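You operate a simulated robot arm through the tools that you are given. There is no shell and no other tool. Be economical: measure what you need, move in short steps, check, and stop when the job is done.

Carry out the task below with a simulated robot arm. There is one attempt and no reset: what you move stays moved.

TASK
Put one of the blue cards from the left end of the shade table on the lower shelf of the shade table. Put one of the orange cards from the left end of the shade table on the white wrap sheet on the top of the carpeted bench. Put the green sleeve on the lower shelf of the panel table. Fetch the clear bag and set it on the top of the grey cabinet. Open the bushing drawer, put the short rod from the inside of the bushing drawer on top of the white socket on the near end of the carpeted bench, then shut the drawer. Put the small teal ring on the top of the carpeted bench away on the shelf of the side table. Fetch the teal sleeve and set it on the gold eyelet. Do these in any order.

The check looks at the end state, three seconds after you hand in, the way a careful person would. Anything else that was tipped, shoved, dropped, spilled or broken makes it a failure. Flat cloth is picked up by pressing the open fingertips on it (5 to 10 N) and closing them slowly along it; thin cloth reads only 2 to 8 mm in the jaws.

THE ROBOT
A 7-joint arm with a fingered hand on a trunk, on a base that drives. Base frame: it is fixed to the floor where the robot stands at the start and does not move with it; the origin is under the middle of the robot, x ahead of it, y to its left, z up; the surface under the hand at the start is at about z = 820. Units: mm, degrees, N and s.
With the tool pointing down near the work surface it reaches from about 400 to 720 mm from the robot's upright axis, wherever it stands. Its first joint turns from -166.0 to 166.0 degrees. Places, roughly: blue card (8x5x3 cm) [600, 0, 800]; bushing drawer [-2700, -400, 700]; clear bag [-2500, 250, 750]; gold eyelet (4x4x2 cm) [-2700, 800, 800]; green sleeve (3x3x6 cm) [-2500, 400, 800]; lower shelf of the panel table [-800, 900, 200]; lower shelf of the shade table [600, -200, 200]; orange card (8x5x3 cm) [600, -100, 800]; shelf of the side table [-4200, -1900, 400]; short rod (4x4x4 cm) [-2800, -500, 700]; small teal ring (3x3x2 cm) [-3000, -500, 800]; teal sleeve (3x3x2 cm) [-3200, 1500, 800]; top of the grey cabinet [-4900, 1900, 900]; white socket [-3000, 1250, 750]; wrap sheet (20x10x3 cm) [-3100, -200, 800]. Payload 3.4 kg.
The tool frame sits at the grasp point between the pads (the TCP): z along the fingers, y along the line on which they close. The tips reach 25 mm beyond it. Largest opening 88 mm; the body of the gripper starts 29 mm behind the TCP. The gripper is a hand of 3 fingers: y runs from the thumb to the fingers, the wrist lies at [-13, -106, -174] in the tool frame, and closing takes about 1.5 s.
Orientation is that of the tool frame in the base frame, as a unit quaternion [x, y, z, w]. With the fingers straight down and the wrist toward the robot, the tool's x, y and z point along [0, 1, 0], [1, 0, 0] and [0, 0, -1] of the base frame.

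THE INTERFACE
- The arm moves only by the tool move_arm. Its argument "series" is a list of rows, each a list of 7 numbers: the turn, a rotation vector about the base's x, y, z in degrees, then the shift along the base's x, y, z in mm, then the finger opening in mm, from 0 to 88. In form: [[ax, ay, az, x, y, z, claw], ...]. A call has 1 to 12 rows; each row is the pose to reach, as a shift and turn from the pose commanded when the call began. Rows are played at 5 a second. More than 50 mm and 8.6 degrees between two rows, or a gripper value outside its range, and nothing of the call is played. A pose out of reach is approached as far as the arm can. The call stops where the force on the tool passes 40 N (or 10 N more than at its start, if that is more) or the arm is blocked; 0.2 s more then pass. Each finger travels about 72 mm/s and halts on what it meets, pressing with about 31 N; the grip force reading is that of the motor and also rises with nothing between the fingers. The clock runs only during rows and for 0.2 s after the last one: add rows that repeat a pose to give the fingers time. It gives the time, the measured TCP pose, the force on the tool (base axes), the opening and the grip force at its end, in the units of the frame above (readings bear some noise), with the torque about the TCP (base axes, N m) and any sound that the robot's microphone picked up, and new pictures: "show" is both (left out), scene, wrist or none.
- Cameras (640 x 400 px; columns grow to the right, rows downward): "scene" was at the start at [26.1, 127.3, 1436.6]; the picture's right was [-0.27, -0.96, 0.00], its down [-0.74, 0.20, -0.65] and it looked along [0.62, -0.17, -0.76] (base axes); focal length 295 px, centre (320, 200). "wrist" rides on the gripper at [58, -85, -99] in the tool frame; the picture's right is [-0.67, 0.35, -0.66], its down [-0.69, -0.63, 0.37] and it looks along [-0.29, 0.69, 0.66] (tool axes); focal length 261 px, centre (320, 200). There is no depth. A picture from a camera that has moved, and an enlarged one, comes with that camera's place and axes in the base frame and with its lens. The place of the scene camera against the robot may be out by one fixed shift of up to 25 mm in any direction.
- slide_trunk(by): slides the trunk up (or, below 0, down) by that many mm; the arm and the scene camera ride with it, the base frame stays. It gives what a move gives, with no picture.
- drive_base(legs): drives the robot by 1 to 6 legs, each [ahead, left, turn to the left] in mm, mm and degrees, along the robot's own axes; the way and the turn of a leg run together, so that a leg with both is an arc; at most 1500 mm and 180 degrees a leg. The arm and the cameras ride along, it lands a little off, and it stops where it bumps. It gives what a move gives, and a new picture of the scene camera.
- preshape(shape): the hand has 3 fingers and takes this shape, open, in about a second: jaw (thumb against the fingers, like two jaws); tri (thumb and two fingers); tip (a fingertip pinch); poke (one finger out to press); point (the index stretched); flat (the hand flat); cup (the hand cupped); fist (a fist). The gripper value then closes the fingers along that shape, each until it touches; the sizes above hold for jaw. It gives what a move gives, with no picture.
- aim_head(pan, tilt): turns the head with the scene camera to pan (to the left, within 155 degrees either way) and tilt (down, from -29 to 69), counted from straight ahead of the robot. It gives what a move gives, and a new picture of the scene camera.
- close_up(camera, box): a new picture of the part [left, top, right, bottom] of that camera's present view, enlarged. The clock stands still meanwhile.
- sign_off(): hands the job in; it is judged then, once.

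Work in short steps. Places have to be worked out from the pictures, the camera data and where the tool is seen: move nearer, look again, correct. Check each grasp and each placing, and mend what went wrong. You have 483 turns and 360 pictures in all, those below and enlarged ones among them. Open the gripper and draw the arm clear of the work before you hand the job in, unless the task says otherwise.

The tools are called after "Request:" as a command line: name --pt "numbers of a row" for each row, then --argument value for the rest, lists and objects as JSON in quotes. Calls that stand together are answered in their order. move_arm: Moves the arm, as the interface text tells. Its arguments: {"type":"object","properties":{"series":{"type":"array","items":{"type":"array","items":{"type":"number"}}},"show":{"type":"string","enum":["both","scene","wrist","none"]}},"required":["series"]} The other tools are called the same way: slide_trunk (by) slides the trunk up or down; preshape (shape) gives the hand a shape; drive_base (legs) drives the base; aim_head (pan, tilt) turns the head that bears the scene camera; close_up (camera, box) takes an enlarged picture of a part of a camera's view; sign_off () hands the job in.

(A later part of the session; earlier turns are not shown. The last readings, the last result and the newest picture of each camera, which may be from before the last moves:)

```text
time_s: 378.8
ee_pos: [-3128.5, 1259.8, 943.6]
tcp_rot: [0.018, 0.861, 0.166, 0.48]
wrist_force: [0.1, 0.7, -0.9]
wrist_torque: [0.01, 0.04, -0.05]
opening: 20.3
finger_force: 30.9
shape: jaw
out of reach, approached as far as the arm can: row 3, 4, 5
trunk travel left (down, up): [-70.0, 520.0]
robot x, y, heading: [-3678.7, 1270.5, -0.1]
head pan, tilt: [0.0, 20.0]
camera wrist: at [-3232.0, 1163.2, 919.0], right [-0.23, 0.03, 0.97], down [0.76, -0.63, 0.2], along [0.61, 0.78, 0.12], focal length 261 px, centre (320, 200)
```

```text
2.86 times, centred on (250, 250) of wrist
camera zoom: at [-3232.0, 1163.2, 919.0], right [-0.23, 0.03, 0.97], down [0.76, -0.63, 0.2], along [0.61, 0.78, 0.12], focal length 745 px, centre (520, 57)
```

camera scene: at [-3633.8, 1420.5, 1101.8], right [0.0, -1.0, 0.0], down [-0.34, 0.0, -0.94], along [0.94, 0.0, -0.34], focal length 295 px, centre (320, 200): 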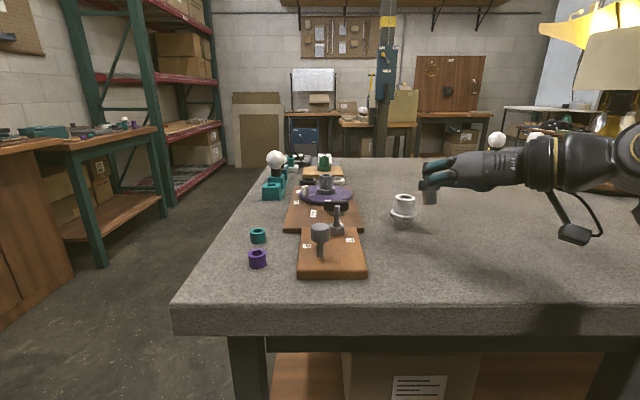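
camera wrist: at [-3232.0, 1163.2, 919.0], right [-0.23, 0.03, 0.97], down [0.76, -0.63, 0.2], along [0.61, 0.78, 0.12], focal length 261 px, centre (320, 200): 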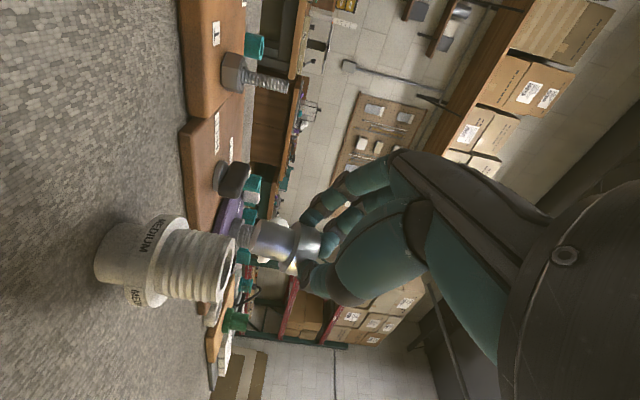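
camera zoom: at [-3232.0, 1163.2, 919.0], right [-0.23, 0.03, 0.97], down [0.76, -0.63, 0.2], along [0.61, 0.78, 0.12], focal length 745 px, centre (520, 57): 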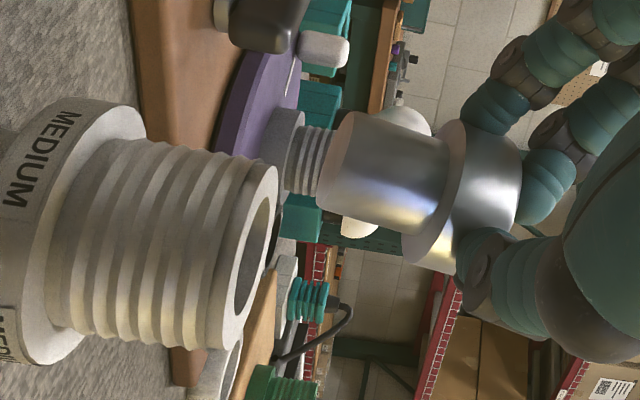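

The arm hit its reach limit and sagged 20 mm. I'm backing the arm 40 mm, then driving the base forward 60 mm instead.

Request:
move_arm --pt "0 0 0 -20 0 10 5" --pt "0 0 0 -50 0 15 5" --pt "0 0 0 -50 0 15 5" --show "none"

Request:
drive_base --legs '[[50, 0, 0]]'

```text
time_s: 379.6
ee_pos: [-3178.4, 1262.1, 960.9]
tcp_rot: [0.018, 0.861, 0.166, 0.48]
wrist_force: [0.2, -0.4, -0.7]
wrist_torque: [-0.01, 0.0, -0.02]
opening: 20.4
finger_force: 31.4
shape: jaw
trunk travel left (down, up): [-70.0, 520.0]
robot x, y, heading: [-3679.4, 1273.9, -0.0]
head pan, tilt: [0.0, 20.0]
```

```text
time_s: 380.5
ee_pos: [-3128.3, 1262.4, 960.9]
tcp_rot: [0.018, 0.861, 0.166, 0.481]
wrist_force: [-0.1, 0.0, 0.4]
wrist_torque: [0.03, -0.02, -0.02]
opening: 20.3
finger_force: 31.0
shape: jaw
trunk travel left (down, up): [-70.0, 520.0]
robot x, y, heading: [-3630.1, 1274.6, -0.0]
head pan, tilt: [0.0, 20.0]
camera scene: at [-3584.5, 1420.4, 1101.9], right [0.0, -1.0, 0.0], down [-0.34, 0.0, -0.94], along [0.94, 0.0, -0.34], focal length 295 px, centre (320, 200)
```

scene: 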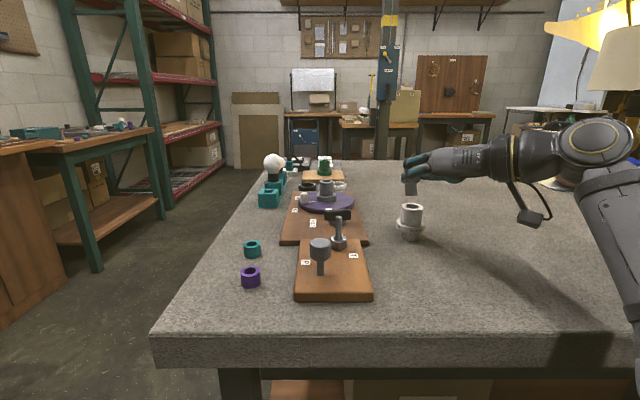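

Now I'm shifting +22 in x and -9 in y over the hole and checking both views.

Request:
move_arm --pt "0 0 0 12 -5 0 5" --pt "0 0 0 22 -9 0 5" --pt "0 0 0 22 -9 0 5" --show "none"

Request:
close_up --camera "scene" --box '[370, 140, 460, 250]'

Request:
close_up --camera "wrist" --box '[150, 180, 350, 320]'

```text
time_s: 381.3
ee_pos: [-3107.2, 1252.6, 959.6]
tcp_rot: [0.017, 0.861, 0.166, 0.48]
wrist_force: [0.0, 0.5, 0.2]
wrist_torque: [-0.02, 0.0, -0.01]
opening: 20.4
finger_force: 30.5
shape: jaw
trunk travel left (down, up): [-70.0, 520.0]
robot x, y, heading: [-3627.3, 1270.3, -0.3]
head pan, tilt: [0.0, 20.0]
```

```text
3.64 times, centred on (415, 195) of scene
camera zoom: at [-3584.5, 1420.4, 1101.9], right [0.0, -1.0, 0.0], down [-0.34, 0.0, -0.94], along [0.94, 0.0, -0.34], focal length 1072 px, centre (-26, 218)
```

zoom: 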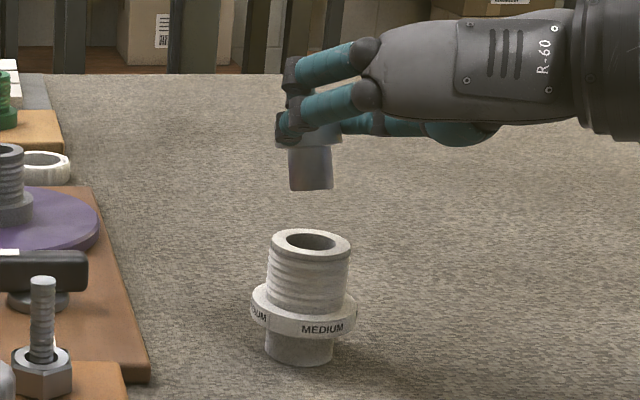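

```text
2.86 times, centred on (250, 250) of wrist
camera zoom: at [-3210.0, 1156.0, 933.9], right [-0.23, 0.03, 0.97], down [0.76, -0.62, 0.2], along [0.61, 0.78, 0.12], focal length 745 px, centre (520, 57)
```

zoom: 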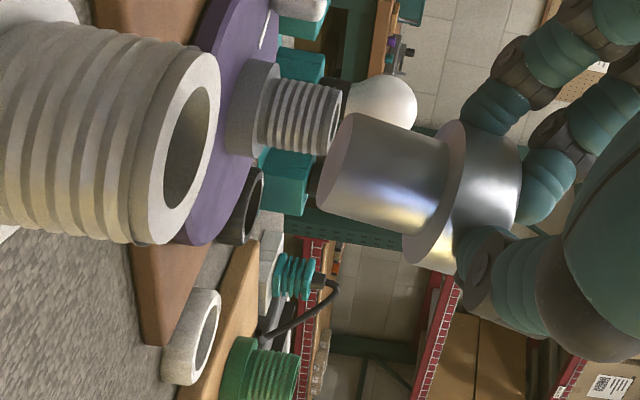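

Triangulating rod and hole in the same views gives a misalignment of only about 2 mm. I'm correcting (-1.5,-1) and lowering slowly.

Request:
move_arm --pt "0 0 0 -1.5 -1 -8 5" --pt "0 0 0 -1.5 -1 -16 5" --pt "0 0 0 -1.5 -1 -22 5" --pt "0 0 0 -1.5 -1 -27 5" --pt "0 0 0 -1.5 -1 -31 5" --pt "0 0 0 -1.5 -1 -34 5" --show "none"

Request:
close_up --camera "scene" --box '[370, 140, 460, 250]'

Request:
close_up --camera "wrist" --box '[150, 180, 350, 320]'

```text
time_s: 382.7
ee_pos: [-3109.8, 1251.7, 926.3]
tcp_rot: [0.017, 0.861, 0.166, 0.48]
wrist_force: [0.7, 0.6, -0.8]
wrist_torque: [-0.03, 0.04, -0.01]
opening: 20.3
finger_force: 31.2
shape: jaw
trunk travel left (down, up): [-70.0, 520.0]
robot x, y, heading: [-3628.2, 1272.5, 0.0]
head pan, tilt: [0.0, 20.0]
```

```text
3.64 times, centred on (415, 195) of scene
camera zoom: at [-3584.4, 1420.4, 1101.9], right [0.0, -1.0, 0.0], down [-0.34, 0.0, -0.94], along [0.94, 0.0, -0.34], focal length 1072 px, centre (-26, 218)
```

zoom: 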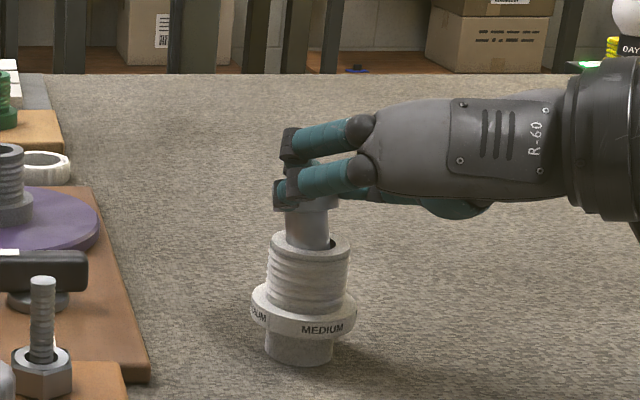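

```text
2.86 times, centred on (250, 250) of wrist
camera zoom: at [-3212.0, 1154.5, 901.1], right [-0.23, 0.03, 0.97], down [0.76, -0.63, 0.2], along [0.61, 0.78, 0.12], focal length 745 px, centre (520, 57)
```

zoom: 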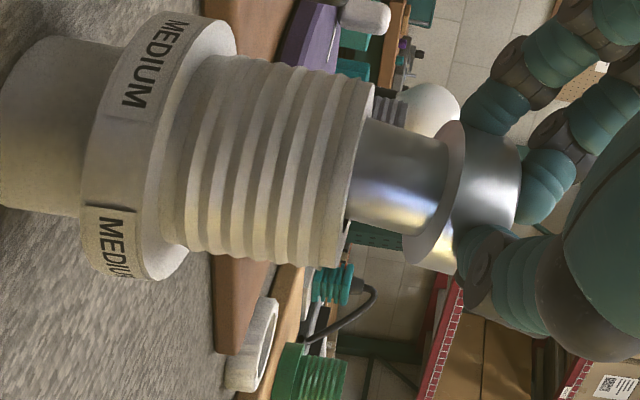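

The stem is entering the hole with no force. I'm continuing down until the head nears the rim.

Request:
move_arm --pt "0 0 0 0 0 -4 5" --pt "0 0 0 0 0 -8 5" --pt "0 0 0 0 0 -11 5" --pt "0 0 0 0 0 -14 5" --show "none"

Request:
close_up --camera "wrist" --box '[150, 180, 350, 320]'

```text
time_s: 383.7
ee_pos: [-3108.8, 1250.9, 912.9]
tcp_rot: [0.016, 0.861, 0.166, 0.48]
wrist_force: [0.2, -0.4, 3.1]
wrist_torque: [0.05, -0.1, -0.02]
opening: 20.6
finger_force: 31.2
shape: jaw
trunk travel left (down, up): [-70.0, 520.0]
robot x, y, heading: [-3627.7, 1272.0, -0.2]
head pan, tilt: [0.0, 20.0]
```

```text
2.86 times, centred on (250, 250) of wrist
camera zoom: at [-3211.9, 1154.0, 887.3], right [-0.23, 0.03, 0.97], down [0.76, -0.63, 0.2], along [0.61, 0.78, 0.12], focal length 745 px, centre (520, 57)
```

zoom: 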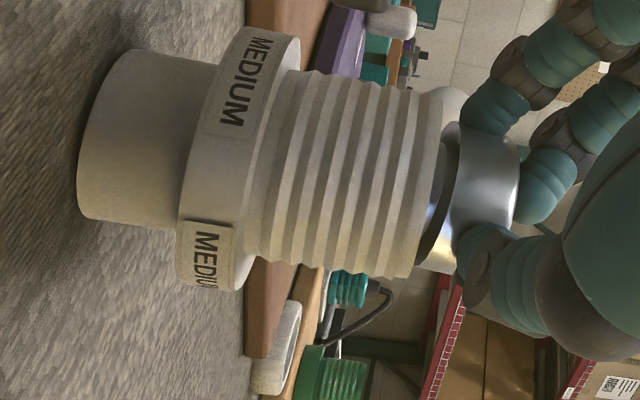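

The head is almost on the rim. I'm opening gently to let the rod seat.

Request:
move_arm --pt "0 0 0 0 0 -1 20" --pt "0 0 0 0 0 -1 26" --pt "0 0 0 0 0 -1 34" --pt "0 0 0 0 0 -1 44" --pt "0 0 0 0 0 -1 52" --pt "0 0 0 0 0 -1 52" --show "none"

Request:
close_up --camera "wrist" --box '[150, 180, 350, 320]'

```text
time_s: 385.1
ee_pos: [-3108.1, 1251.3, 911.5]
tcp_rot: [0.017, 0.861, 0.166, 0.48]
wrist_force: [-0.7, -1.2, 2.6]
wrist_torque: [-0.09, -0.05, -0.06]
opening: 51.4
finger_force: 0.0
shape: jaw
trunk travel left (down, up): [-70.0, 520.0]
robot x, y, heading: [-3627.4, 1270.9, -0.1]
head pan, tilt: [0.0, 20.0]
```

```text
2.86 times, centred on (250, 250) of wrist
camera zoom: at [-3212.0, 1153.9, 886.6], right [-0.23, 0.03, 0.97], down [0.76, -0.63, 0.2], along [0.61, 0.78, 0.12], focal length 745 px, centre (520, 57)
```

zoom: 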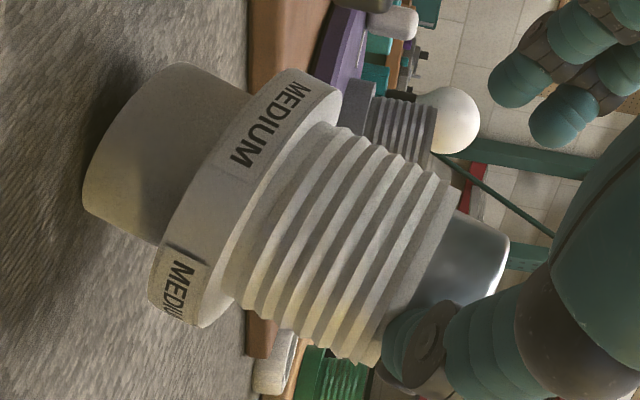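

Opening dragged the socket over: it's leaning on the thumb. I'm closing back slowly to bring it upright.

Request:
move_arm --pt "0 0 0 0 0 0 46" --pt "0 0 0 0 0 0 40" --pt "0 0 0 0 0 0 35" --pt "0 0 0 0 0 0 35" --show "none"

Request:
close_up --camera "wrist" --box '[150, 180, 350, 320]'

Request:
close_up --camera "scene" --box '[370, 140, 460, 250]'

```text
time_s: 386.1
ee_pos: [-3107.7, 1251.4, 910.6]
tcp_rot: [0.018, 0.861, 0.165, 0.48]
wrist_force: [0.2, -0.3, 1.3]
wrist_torque: [-0.04, -0.04, 0.03]
opening: 35.3
finger_force: 0.2
shape: jaw
trunk travel left (down, up): [-70.0, 520.0]
robot x, y, heading: [-3633.0, 1275.0, -0.1]
head pan, tilt: [0.0, 20.0]
```

```text
2.86 times, centred on (250, 250) of wrist
camera zoom: at [-3212.0, 1154.0, 886.6], right [-0.23, 0.03, 0.97], down [0.76, -0.63, 0.2], along [0.61, 0.78, 0.12], focal length 745 px, centre (520, 57)
```

zoom: 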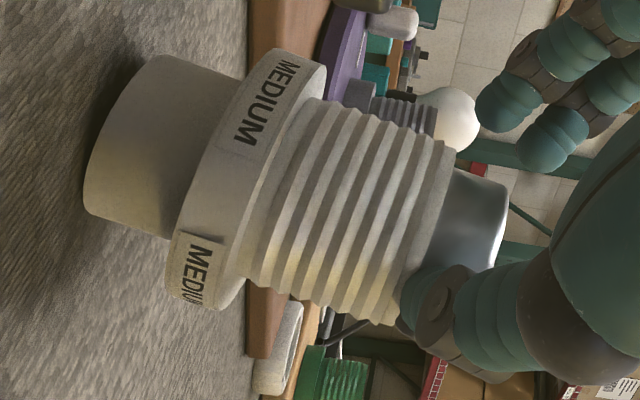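

```text
3.64 times, centred on (415, 195) of scene
camera zoom: at [-3584.7, 1420.4, 1101.9], right [0.0, -1.0, 0.0], down [-0.34, 0.0, -0.94], along [0.94, 0.0, -0.34], focal length 1072 px, centre (-26, 218)
```

zoom: 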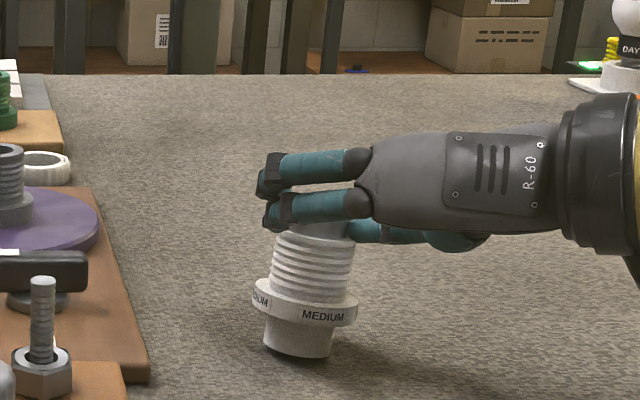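

It is coming back upright. The thumb drops as it opens and pressed the rim, so I'll close again, raise about 11 mm, and then open so the thumb clears the rim.

Request:
move_arm --pt "0 0 0 0 0 0 30" --pt "0 0 0 0 0 0 25" --pt "0 0 0 0 0 0 20" --pt "0 0 0 0 0 0 12" --pt "0 0 0 0 0 0 12" --show "none"

Request:
close_up --camera "wrist" --box '[150, 180, 350, 320]'

Request:
close_up --camera "scene" --box '[370, 140, 460, 250]'

```text
time_s: 387.3
ee_pos: [-3110.2, 1251.8, 913.7]
tcp_rot: [0.018, 0.86, 0.167, 0.482]
wrist_force: [-3.9, -0.9, 17.0]
wrist_torque: [0.14, -0.38, 0.0]
opening: 6.4
finger_force: 31.5
shape: jaw
trunk travel left (down, up): [-70.0, 520.0]
robot x, y, heading: [-3630.0, 1273.2, -0.0]
head pan, tilt: [0.0, 20.0]
```

```text
2.86 times, centred on (250, 250) of wrist
camera zoom: at [-3213.4, 1154.2, 888.3], right [-0.23, 0.02, 0.97], down [0.75, -0.63, 0.2], along [0.61, 0.78, 0.13], focal length 745 px, centre (520, 57)
```

zoom: 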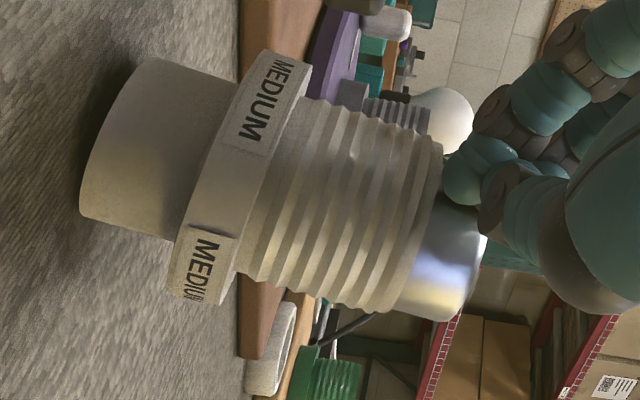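

```text
3.64 times, centred on (415, 195) of scene
camera zoom: at [-3586.3, 1420.3, 1102.2], right [0.0, -1.0, 0.0], down [-0.34, 0.0, -0.94], along [0.94, 0.0, -0.34], focal length 1072 px, centre (-26, 218)
```

zoom: 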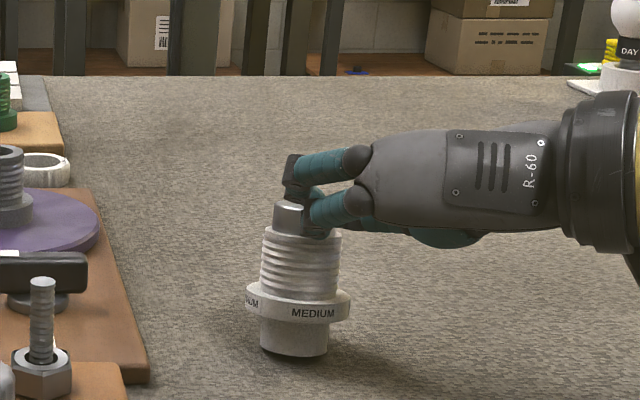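

The rod is seated in the socket and the fingers have slipped off it onto the rim. I'm lifting the closed hand straight up.

Request:
move_arm --pt "0 0 0 0 0 4 8" --pt "0 0 0 0 0 10 8" --pt "0 0 0 0 0 25 8" --pt "0 0 0 0 0 50 8" --pt "0 0 0 0 0 80 8" --show "none"

Request:
close_up --camera "scene" --box '[370, 140, 460, 250]'

Request:
close_up --camera "wrist" --box '[60, 180, 360, 380]'

```text
time_s: 388.5
ee_pos: [-3110.5, 1251.7, 968.4]
tcp_rot: [0.018, 0.862, 0.165, 0.48]
wrist_force: [-0.5, -0.1, 0.5]
wrist_torque: [0.01, -0.07, 0.05]
opening: 8.2
finger_force: 0.1
shape: jaw
out of reach, approached as far as the arm can: row 5
trunk travel left (down, up): [-70.0, 520.0]
robot x, y, heading: [-3632.1, 1275.4, -0.2]
head pan, tilt: [0.0, 20.0]
```

```text
3.64 times, centred on (415, 195) of scene
camera zoom: at [-3584.4, 1420.5, 1101.8], right [0.0, -1.0, 0.0], down [-0.34, 0.0, -0.94], along [0.94, 0.0, -0.34], focal length 1072 px, centre (-26, 218)
```

zoom: 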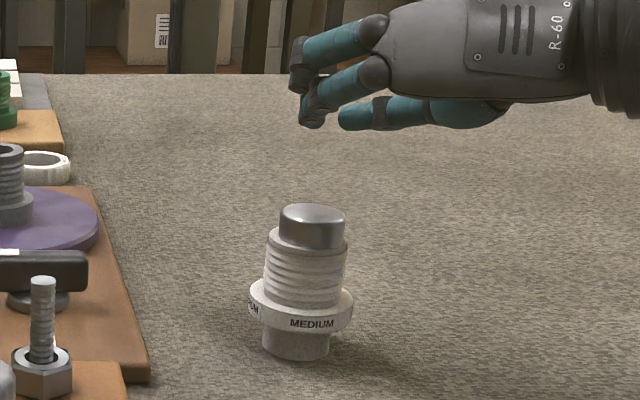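

```text
2.00 times, centred on (210, 280) of wrist
camera zoom: at [-3213.9, 1154.9, 944.2], right [-0.23, 0.03, 0.97], down [0.76, -0.63, 0.19], along [0.61, 0.78, 0.12], focal length 521 px, centre (540, 40)
```

zoom: 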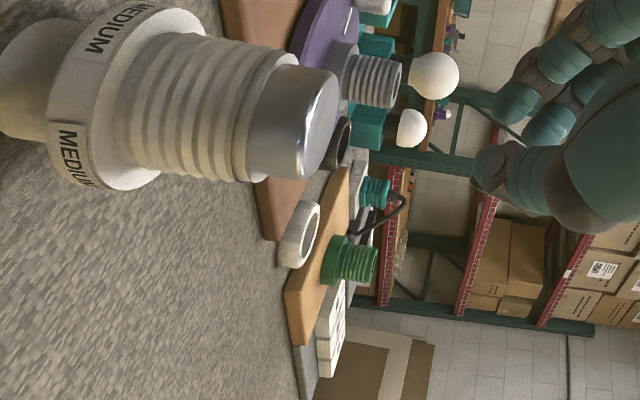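

The rod sits squarely on top of the white socket. Next is the teal sleeve at about [-3164, 1541]. I'm backing off, raising the trunk, and bringing the hand back to pointing down.

Request:
drive_base --legs '[[-230, 0, 0]]'

Request:
slide_trunk --by 335

Request:
move_arm --pt "-1.6 4.8 0 0 0 -28 30" --pt "-3.2 9.6 0 0 0 -56 50" --pt "-4.8 14.4 0 -5 0 -84 60" --pt "-6.4 19.2 0 -10 0 -112 60" --pt "-8 24 0 -15 0 -140 60" --pt "-9.6 28.9 0 -20 0 -168 60" --pt "-11.2 33.7 0 -25 0 -196 60" --pt "-12.8 38.5 0 -30 0 -224 60" --pt "-14.4 43.4 0 -35 0 -250 60" --pt "-16 48.2 0 -40 0 -275 60" --pt "-17.6 53 0 -45 0 -295 60" --pt "-19.2 57.9 0 -50 0 -300 60" --show "none"

Request:
move_arm --pt "0 0 -8 0 0 0 60" --pt "0 0 -16 0 0 0 60" --pt "0 0 -24 0 0 0 60" --pt "0 0 -32 0 0 0 60" --pt "0 0 -40 0 0 0 60" --pt "0 0 -48 0 0 0 60" --pt "0 0 -56 0 0 0 60" --pt "0 0 -64 0 0 0 60" --pt "0 0 -72 0 0 0 60" --pt "0 0 -80 0 0 0 60" --pt "0 0 -88 0 0 0 60" --pt "0 0 -88 0 0 0 60" --show "scene"

```text
time_s: 390.2
ee_pos: [-3339.5, 1251.5, 969.4]
tcp_rot: [0.02, 0.862, 0.165, 0.479]
wrist_force: [0.5, 0.7, -0.6]
wrist_torque: [-0.01, 0.0, -0.03]
opening: 8.1
finger_force: 0.1
shape: jaw
trunk travel left (down, up): [-70.0, 520.0]
robot x, y, heading: [-3859.1, 1272.9, -0.2]
head pan, tilt: [0.0, 20.0]
camera scene: at [-3812.5, 1421.3, 1101.9], right [-0.01, -1.0, 0.0], down [-0.34, 0.0, -0.94], along [0.94, -0.01, -0.34], focal length 295 px, centre (320, 200)
```

scene: 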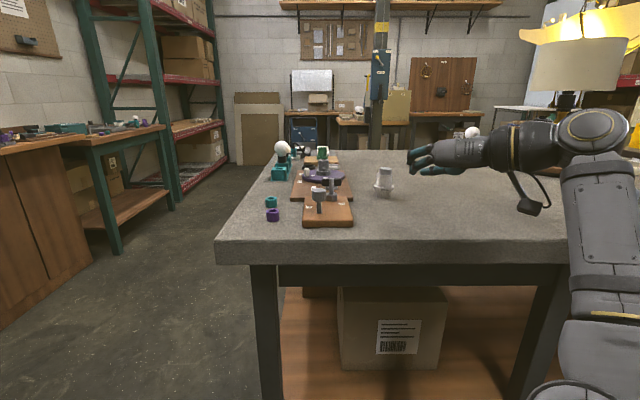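

```text
time_s: 393.5
ee_pos: [-3339.4, 1251.9, 1304.9]
tcp_rot: [0.019, 0.861, 0.165, 0.481]
wrist_force: [-0.5, 0.1, 0.4]
wrist_torque: [-0.01, -0.03, 0.0]
opening: 8.2
finger_force: 0.2
shape: jaw
trunk travel left (down, up): [-405.0, 185.0]
robot x, y, heading: [-3857.1, 1272.1, -0.7]
head pan, tilt: [0.0, 20.0]
```

```text
time_s: 396.1
ee_pos: [-3388.6, 1250.3, 1004.7]
tcp_rot: [0.02, 1.0, -0.005, 0.001]
wrist_force: [-0.4, 1.0, 0.2]
wrist_torque: [-0.01, 0.01, 0.01]
opening: 59.6
finger_force: 0.0
shape: jaw
trunk travel left (down, up): [-405.0, 185.0]
robot x, y, heading: [-3859.8, 1272.6, -0.4]
head pan, tilt: [0.0, 20.0]
```

```text
time_s: 398.7
ee_pos: [-3389.5, 1250.2, 1005.0]
tcp_rot: [0.709, 0.705, -0.005, -0.002]
wrist_force: [1.0, -0.2, -0.4]
wrist_torque: [0.0, 0.03, 0.02]
opening: 59.4
finger_force: 0.1
shape: jaw
trunk travel left (down, up): [-405.0, 185.0]
robot x, y, heading: [-3859.5, 1276.8, -0.5]
head pan, tilt: [0.0, 20.0]
camera scene: at [-3812.6, 1421.3, 1436.9], right [-0.01, -1.0, 0.0], down [-0.34, 0.0, -0.94], along [0.94, -0.01, -0.34], focal length 295 px, centre (320, 200)
```

scene: 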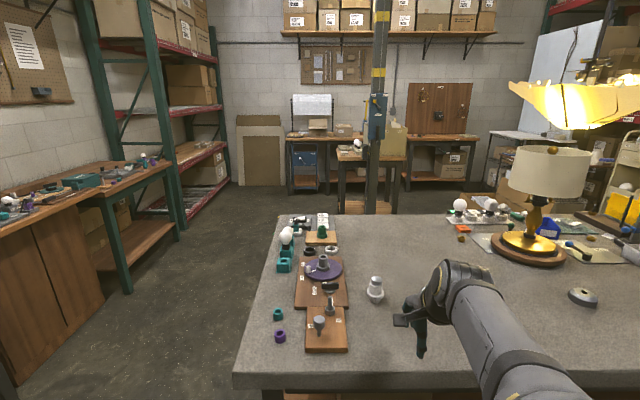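

The teal sleeve is near [-3164, 1541]. I'm driving left and forward to bring the hand above it.

Request:
drive_base --legs '[[0, 0, 0.5], [0, 285, 0], [200, 0, 0]]'

Request:
move_arm --pt "0 0 0 0 0 -25 60" --pt "0 0 0 0 0 -50 60" --show "wrist"

```text
time_s: 402.2
ee_pos: [-3189.9, 1549.9, 1005.3]
tcp_rot: [0.705, 0.709, -0.005, -0.002]
wrist_force: [0.7, -0.8, 0.3]
wrist_torque: [0.0, 0.02, -0.01]
opening: 59.8
finger_force: 0.2
shape: jaw
trunk travel left (down, up): [-405.0, 185.0]
robot x, y, heading: [-3656.1, 1565.7, 0.3]
head pan, tilt: [0.0, 20.0]
camera scene: at [-3614.4, 1714.0, 1436.8], right [0.01, -1.0, 0.0], down [-0.34, 0.0, -0.94], along [0.94, 0.0, -0.34], focal length 295 px, centre (320, 200)
```

scene: 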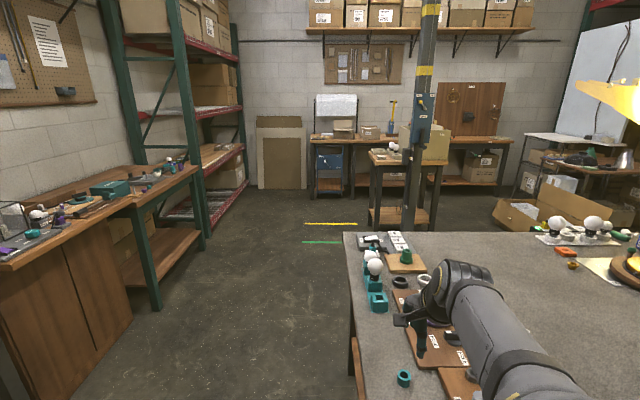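

```text
time_s: 402.8
ee_pos: [-3190.6, 1548.6, 955.6]
tcp_rot: [0.704, 0.71, -0.005, -0.002]
wrist_force: [-0.8, 0.6, -0.4]
wrist_torque: [-0.05, 0.0, 0.0]
opening: 59.5
finger_force: 0.1
shape: jaw
trunk travel left (down, up): [-405.0, 185.0]
robot x, y, heading: [-3655.7, 1567.2, 0.3]
head pan, tilt: [0.0, 20.0]
camera wrist: at [-3275.6, 1604.4, 1055.3], right [0.36, -0.66, 0.66], down [-0.63, -0.69, -0.36], along [0.69, -0.28, -0.67], focal length 261 px, centre (320, 200)
```

wrist: 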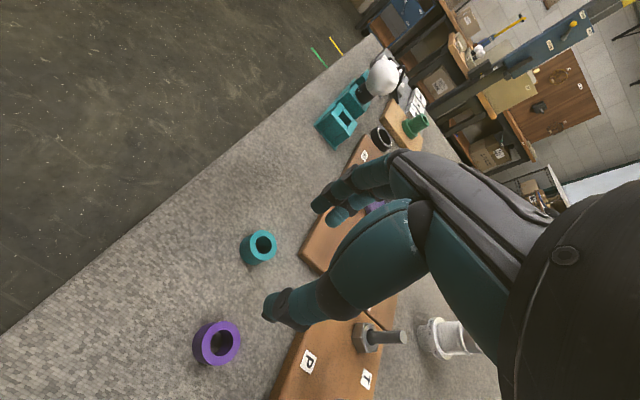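

The teal sleeve is at [-3157, 1545]. I'm moving over it and lowering to about z 868.

Request:
move_arm --pt "0 0 0 12 -1 -25 58" --pt "0 0 0 24 -3 -50 56" --pt "0 0 0 33 -3.5 -75 56" --pt "0 0 0 33 -3.5 -86 56" --pt "0 0 0 33 -3.5 -86 56" --show "none"

Request:
close_up --camera "wrist" --box '[200, 150, 400, 350]'

```text
time_s: 404.0
ee_pos: [-3157.2, 1543.1, 868.9]
tcp_rot: [0.704, 0.71, -0.005, -0.003]
wrist_force: [0.4, 0.1, -0.4]
wrist_torque: [-0.01, -0.02, 0.02]
opening: 56.2
finger_force: 0.0
shape: jaw
trunk travel left (down, up): [-405.0, 185.0]
robot x, y, heading: [-3661.1, 1566.1, 0.1]
head pan, tilt: [0.0, 20.0]
```

```text
2.00 times, centred on (300, 250) of wrist
camera zoom: at [-3241.5, 1600.9, 968.7], right [0.36, -0.66, 0.66], down [-0.63, -0.69, -0.36], along [0.69, -0.28, -0.67], focal length 521 px, centre (360, 100)
```

zoom: 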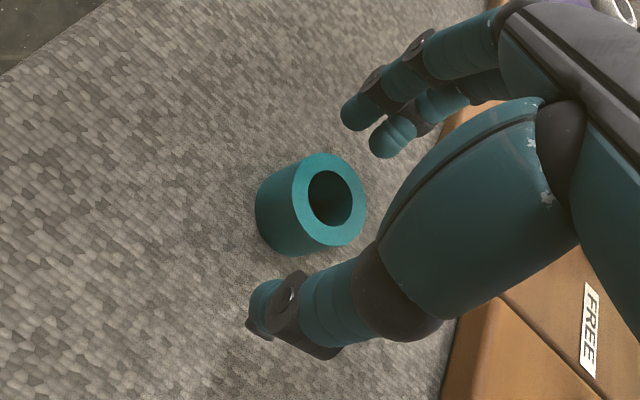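

It's well aligned. I'm lowering 9 mm and closing slowly.

Request:
move_arm --pt "0 0 0 -1 1 -5 52" --pt "0 0 0 -1 1.5 -10 46" --pt "0 0 0 -1 1.5 -10 40" --pt "0 0 0 -1 1.5 -10 34" --pt "0 0 0 -1 1.5 -10 30" --pt "0 0 0 -1 1.5 -10 25" --pt "0 0 0 -1 1.5 -10 15" --pt "0 0 0 -1 1.5 -10 12" --pt "0 0 0 -1 1.5 -10 12" --show "none"

Request:
close_up --camera "wrist" --box '[200, 150, 400, 350]'

```text
time_s: 406.0
ee_pos: [-3158.5, 1546.6, 858.3]
tcp_rot: [0.705, 0.71, -0.005, -0.003]
wrist_force: [0.1, 0.2, 0.0]
wrist_torque: [-0.01, 0.01, -0.01]
opening: 17.6
finger_force: 30.6
shape: jaw
trunk travel left (down, up): [-405.0, 185.0]
robot x, y, heading: [-3655.0, 1562.9, 0.3]
head pan, tilt: [0.0, 20.0]
```

```text
2.00 times, centred on (300, 250) of wrist
camera zoom: at [-3242.8, 1603.1, 958.7], right [0.36, -0.66, 0.65], down [-0.63, -0.69, -0.36], along [0.69, -0.28, -0.67], focal length 521 px, centre (360, 100)
```

zoom: 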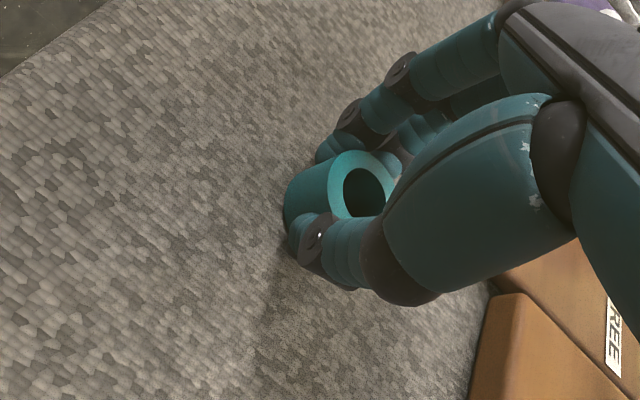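

The sleeve is gripped (17.6 mm). I'm lifting and confirming.

Request:
move_arm --pt "0 0 0 0 0 10 8" --pt "0 0 0 0 0 40 8" --pt "0 0 0 -10 0 85 8" --pt "0 0 0 -30 0 130 8" --pt "0 0 0 -50 0 160 8" --show "wrist"

```text
time_s: 407.2
ee_pos: [-3209.1, 1547.0, 1016.2]
tcp_rot: [0.705, 0.71, -0.005, -0.002]
wrist_force: [-0.6, -0.3, -0.8]
wrist_torque: [-0.01, 0.0, 0.02]
opening: 17.5
finger_force: 31.3
shape: jaw
trunk travel left (down, up): [-405.0, 185.0]
robot x, y, heading: [-3656.6, 1563.3, 0.3]
head pan, tilt: [0.0, 20.0]
camera wrist: at [-3293.1, 1603.0, 1117.4], right [0.36, -0.66, 0.65], down [-0.63, -0.69, -0.36], along [0.69, -0.28, -0.67], focal length 261 px, centre (320, 200)
```

wrist: 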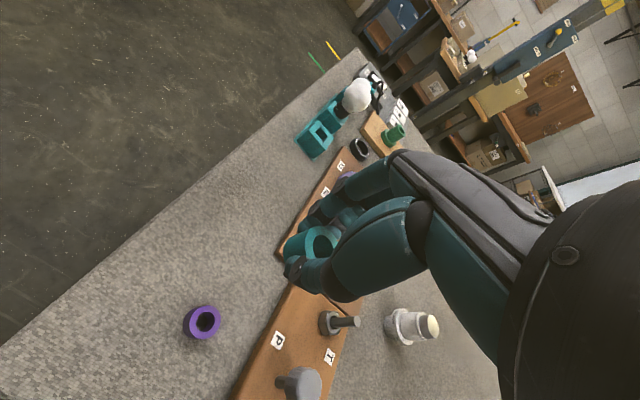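

The sleeve is held. I'm driving round the north end to the east side, ending near [-2000, 850] facing west.

Request:
drive_base --legs '[[-120, 0, 0], [0, 560, 0], [1500, 0, 0], [330, 0, 0], [0, 0, -90]]'

Request:
aim_head --pan 0 --tilt 25

```text
time_s: 423.9
ee_pos: [-1976.7, 1702.0, 1016.9]
tcp_rot: [1.0, 0.008, -0.002, -0.005]
wrist_force: [-1.0, -0.4, -0.4]
wrist_torque: [0.01, -0.04, 0.02]
opening: 17.4
finger_force: 30.8
shape: jaw
trunk travel left (down, up): [-405.0, 185.0]
robot x, y, heading: [-1961.7, 2154.9, -89.3]
head pan, tilt: [0.0, 20.0]
camera scene: at [-1792.5, 2113.3, 1436.9], right [-1.0, -0.01, 0.0], down [-0.01, 0.34, -0.94], along [0.01, -0.94, -0.34], focal length 295 px, centre (320, 200)
```

scene: 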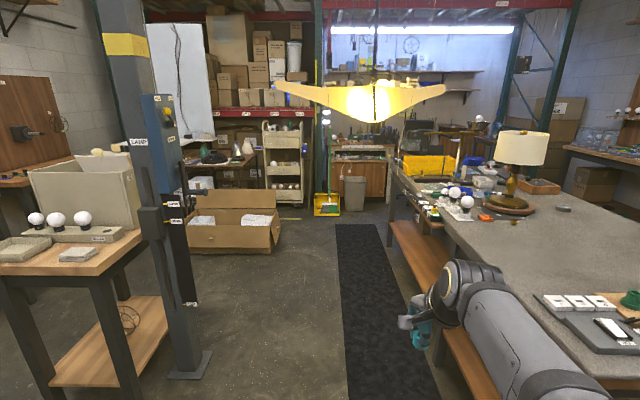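

```text
time_s: 424.5
ee_pos: [-1978.2, 1702.7, 1017.6]
tcp_rot: [1.0, 0.009, -0.002, -0.006]
wrist_force: [-0.4, -0.2, -0.5]
wrist_torque: [0.01, -0.01, -0.05]
opening: 17.3
finger_force: 30.8
shape: jaw
trunk travel left (down, up): [-405.0, 185.0]
robot x, y, heading: [-1963.3, 2151.8, -89.2]
head pan, tilt: [0.0, 25.0]
camera scene: at [-1792.5, 2114.3, 1428.8], right [-1.0, -0.01, 0.0], down [-0.01, 0.42, -0.91], along [0.01, -0.91, -0.42], focal length 295 px, centre (320, 200)
```

scene: 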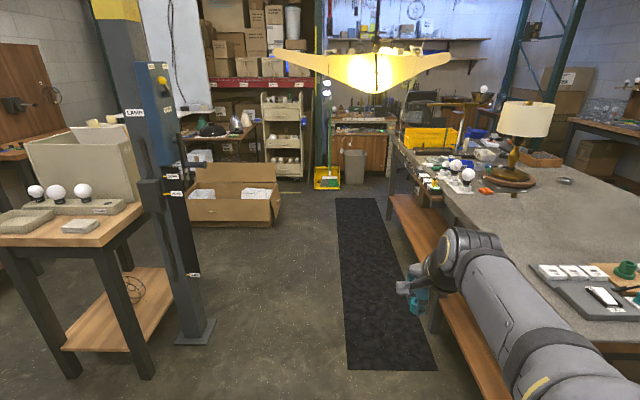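

I'm driving south to y≈860 and turning to face the bench (west).

Request:
drive_base --legs '[[1290, 0, 0], [0, 0, -90.5], [110, 0, 0]]'

Request:
aim_head --pan 5 --tilt 40

Request:
close_up --camera "scene" --box '[160, 60, 440, 240]'

```text
time_s: 435.7
ee_pos: [-2491.3, 847.9, 1016.3]
tcp_rot: [0.722, -0.692, 0.003, -0.005]
wrist_force: [-0.4, 0.3, -0.3]
wrist_torque: [0.02, 0.01, -0.02]
opening: 17.7
finger_force: 31.1
shape: jaw
trunk travel left (down, up): [-405.0, 185.0]
robot x, y, heading: [-2037.4, 842.9, -177.7]
head pan, tilt: [0.0, 25.0]
camera scene: at [-2054.3, 675.8, 1428.8], right [-0.04, 1.0, 0.0], down [0.42, 0.02, -0.91], along [-0.91, -0.04, -0.42], focal length 295 px, centre (320, 200)
```

scene: 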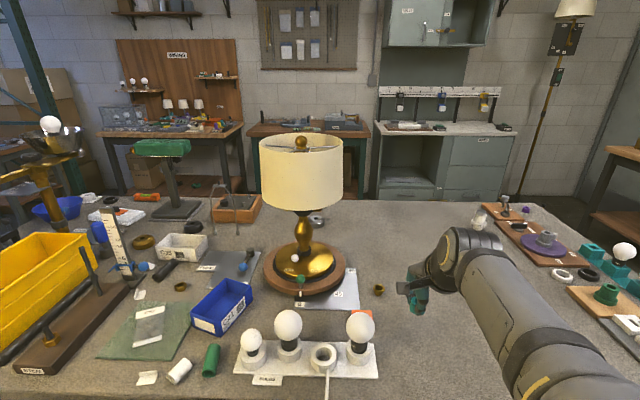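

```text
time_s: 436.5
ee_pos: [-2491.8, 849.2, 1017.2]
tcp_rot: [0.722, -0.692, 0.003, -0.005]
wrist_force: [0.2, -0.2, -0.6]
wrist_torque: [-0.01, 0.0, 0.02]
opening: 17.4
finger_force: 31.2
shape: jaw
trunk travel left (down, up): [-405.0, 185.0]
robot x, y, heading: [-2041.7, 845.2, -177.5]
head pan, tilt: [5.0, 40.0]
camera scene: at [-2046.4, 668.7, 1405.5], right [-0.13, 0.99, 0.0], down [0.64, 0.08, -0.77], along [-0.76, -0.1, -0.64], focal length 295 px, centre (320, 200)
```

scene: 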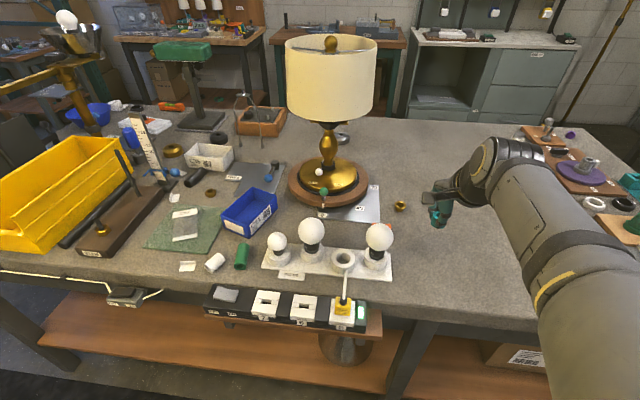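

```text
2.22 times, centred on (300, 150) of scene
camera zoom: at [-2046.4, 668.7, 1405.5], right [-0.13, 0.99, 0.0], down [0.64, 0.08, -0.77], along [-0.76, -0.1, -0.64], focal length 655 px, centre (364, 311)
```

zoom: 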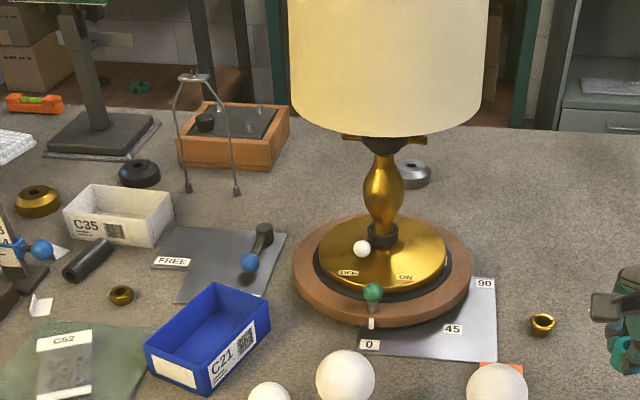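

The gold eyelet is near [-2705, 812], to the right of the lamp. I'm moving closer and looking with the wrist camera.

Request:
drive_base --legs '[[85, 0, -2.5]]'

Request:
move_arm --pt "0 0 0 -35 -5 -10 8" --pt "0 0 0 -70 -10 -20 8" --pt "0 0 0 -90 -15 -30 8" --pt "0 0 0 -90 -15 -30 8" --show "wrist"

```text
time_s: 437.6
ee_pos: [-2575.7, 866.6, 1016.8]
tcp_rot: [-0.706, 0.708, -0.003, 0.005]
wrist_force: [-0.1, 0.6, -0.1]
wrist_torque: [0.01, -0.02, 0.02]
opening: 17.1
finger_force: 31.2
shape: jaw
trunk travel left (down, up): [-405.0, 185.0]
robot x, y, heading: [-2123.1, 843.2, 179.7]
head pan, tilt: [5.0, 40.0]
camera scene: at [-2138.8, 668.1, 1405.4], right [-0.08, 1.0, 0.0], down [0.64, 0.05, -0.77], along [-0.76, -0.06, -0.64], focal length 295 px, centre (320, 200)
```

scene: 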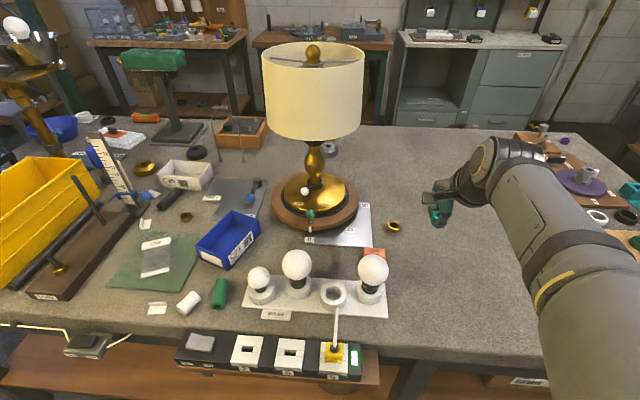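

```text
time_s: 438.6
ee_pos: [-2667.3, 852.0, 986.4]
tcp_rot: [-0.707, 0.707, -0.003, 0.005]
wrist_force: [-0.1, -0.2, -0.3]
wrist_torque: [-0.01, 0.0, 0.01]
opening: 17.4
finger_force: 30.3
shape: jaw
trunk travel left (down, up): [-405.0, 185.0]
robot x, y, heading: [-2122.3, 845.5, 179.7]
head pan, tilt: [5.0, 40.0]
camera wrist: at [-2583.1, 792.7, 1086.7], right [-0.35, 0.67, 0.65], down [0.63, 0.69, -0.36], along [-0.69, 0.29, -0.67], focal length 261 px, centre (320, 200)
```

wrist: 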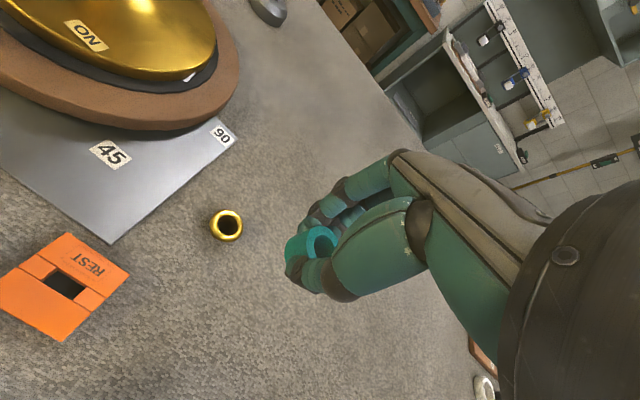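

The eyelet is at about [-2716, 823]. I'm moving above it and lowering to z≈920 for a finer check.

Request:
move_arm --pt "0 0 0 -15 -10 -15 8" --pt "0 0 0 -32 -20 -30 8" --pt "0 0 0 -48 -30 -45 8" --pt "0 0 0 -48 -30 -66 8" --pt "0 0 0 -48 -30 -66 8" --show "none"

Request:
close_up --camera "wrist" --box '[180, 150, 380, 350]'

Request:
close_up --camera "scene" --box '[340, 170, 460, 260]'

```text
time_s: 439.8
ee_pos: [-2713.2, 821.6, 921.0]
tcp_rot: [-0.707, 0.707, -0.002, 0.004]
wrist_force: [-0.8, -0.4, 0.1]
wrist_torque: [0.0, -0.05, -0.04]
opening: 17.3
finger_force: 31.6
shape: jaw
trunk travel left (down, up): [-405.0, 185.0]
robot x, y, heading: [-2127.0, 844.0, 179.8]
head pan, tilt: [5.0, 40.0]
```

```text
2.00 times, centred on (280, 250) of wrist
camera zoom: at [-2630.3, 762.1, 1020.3], right [-0.35, 0.67, 0.65], down [0.63, 0.69, -0.36], along [-0.69, 0.29, -0.67], focal length 521 px, centre (400, 100)
```

zoom: 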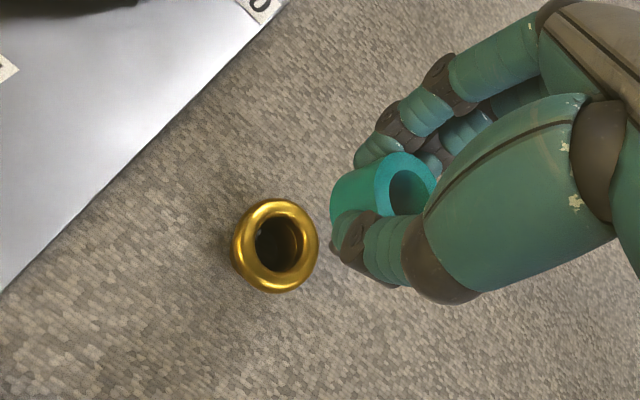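

```text
4.44 times, centred on (400, 215) of scene
camera zoom: at [-2138.6, 668.1, 1405.4], right [-0.08, 1.0, 0.0], down [0.64, 0.05, -0.77], along [-0.76, -0.06, -0.64], focal length 1310 px, centre (-36, 133)
```

zoom: 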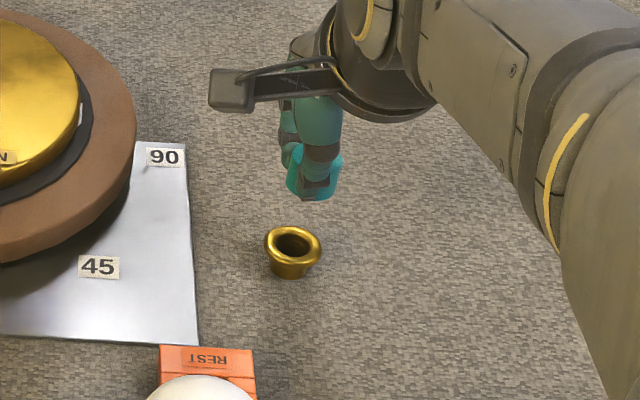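

The eyelet's top centre is at [-2710, 822, 852] and the sleeve centre at [-2715, 824]. I'm correcting (+5,-2) and lowering near it.

Request:
move_arm --pt "0 0 0 3 -1 -8 8" --pt "0 0 0 5 -1.7 -16 8" --pt "0 0 0 5 -1.7 -24 8" --pt "0 0 0 5 -1.7 -32 8" --pt "0 0 0 5 -1.7 -32 8" --show "none"

Request:
close_up --camera "wrist" --box '[200, 150, 400, 350]'

Request:
close_up --camera "scene" --box '[360, 190, 430, 250]'

```text
time_s: 440.9
ee_pos: [-2709.6, 820.0, 889.7]
tcp_rot: [-0.706, 0.708, -0.003, 0.005]
wrist_force: [-1.0, -0.2, -0.5]
wrist_torque: [0.01, -0.01, -0.01]
opening: 17.2
finger_force: 30.7
shape: jaw
trunk travel left (down, up): [-405.0, 185.0]
robot x, y, heading: [-2125.4, 846.0, 180.1]
head pan, tilt: [5.0, 40.0]
```

```text
2.00 times, centred on (300, 250) of wrist
camera zoom: at [-2626.1, 760.5, 989.1], right [-0.35, 0.67, 0.65], down [0.63, 0.69, -0.36], along [-0.69, 0.29, -0.67], focal length 521 px, centre (360, 100)
```

zoom: 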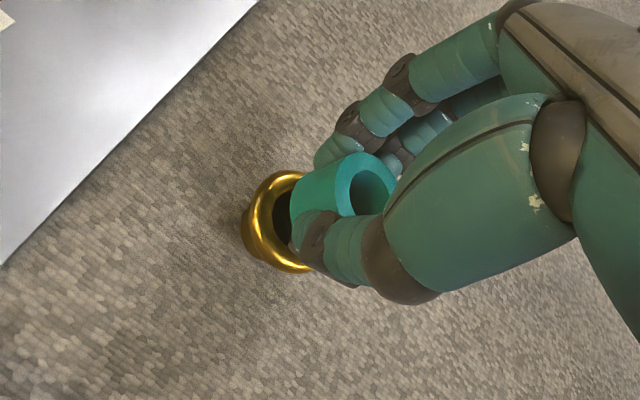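

```text
6.67 times, centred on (395, 220) of scene
camera zoom: at [-2138.6, 668.1, 1405.4], right [-0.08, 1.0, 0.0], down [0.64, 0.05, -0.77], along [-0.76, -0.06, -0.64], focal length 1966 px, centre (-180, 67)
```

zoom: 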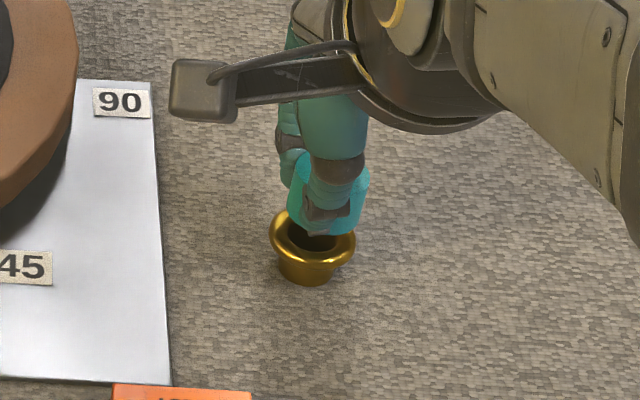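

The alignment is within 2–3 mm. I'm making a tiny correction and lowering to contact.

Request:
move_arm --pt "0 0 0 0.5 -1 -3 8" --pt "0 0 0 0.5 -1 -6 8" --pt "0 0 0 0.5 -1 -8 8" --pt "0 0 0 0.5 -1 -10 8" --show "none"

```text
time_s: 441.9
ee_pos: [-2709.7, 817.7, 878.5]
tcp_rot: [-0.706, 0.708, -0.003, 0.004]
wrist_force: [-0.3, -0.6, -0.3]
wrist_torque: [-0.01, -0.01, 0.02]
opening: 17.1
finger_force: 30.8
shape: jaw
trunk travel left (down, up): [-405.0, 185.0]
robot x, y, heading: [-2125.8, 842.7, 179.9]
head pan, tilt: [5.0, 40.0]
```

Request:
move_arm --pt "0 0 0 0 0 -2 8" --pt "0 0 0 0 0 -4 8" --pt "0 0 0 0 0 -5 8" --show "none"

Request:
close_up --camera "wrist" --box '[200, 150, 400, 350]'

Request:
close_up --camera "scene" --box '[360, 190, 430, 250]'

```text
time_s: 442.8
ee_pos: [-2708.1, 818.0, 876.2]
tcp_rot: [0.707, -0.707, 0.001, -0.003]
wrist_force: [-1.4, 0.9, 13.2]
wrist_torque: [0.04, 0.16, -0.04]
opening: 17.8
finger_force: 30.7
shape: jaw
trunk travel left (down, up): [-405.0, 185.0]
robot x, y, heading: [-2124.0, 843.2, 179.8]
head pan, tilt: [5.0, 40.0]
```

```text
2.00 times, centred on (300, 250) of wrist
camera zoom: at [-2624.5, 758.9, 976.1], right [-0.35, 0.67, 0.66], down [0.63, 0.69, -0.36], along [-0.69, 0.29, -0.66], focal length 521 px, centre (360, 100)
```

zoom: 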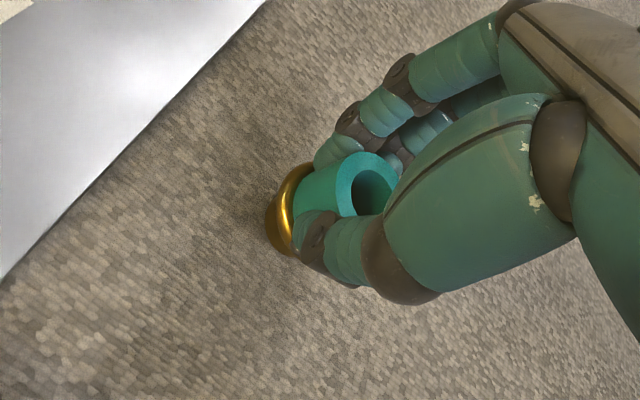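

```text
6.67 times, centred on (395, 220) of scene
camera zoom: at [-2137.2, 668.2, 1405.7], right [-0.08, 1.0, 0.0], down [0.64, 0.05, -0.77], along [-0.76, -0.06, -0.64], focal length 1966 px, centre (-180, 67)
```

zoom: 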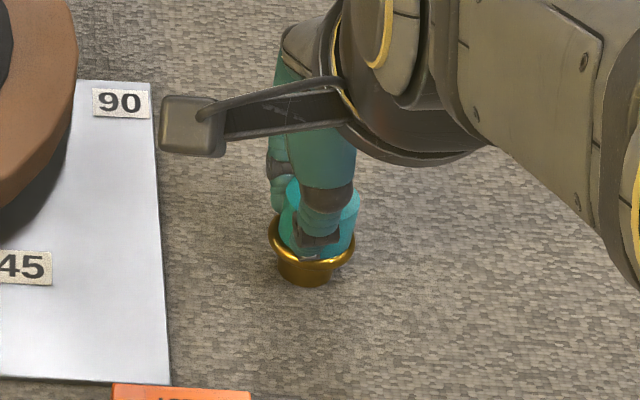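

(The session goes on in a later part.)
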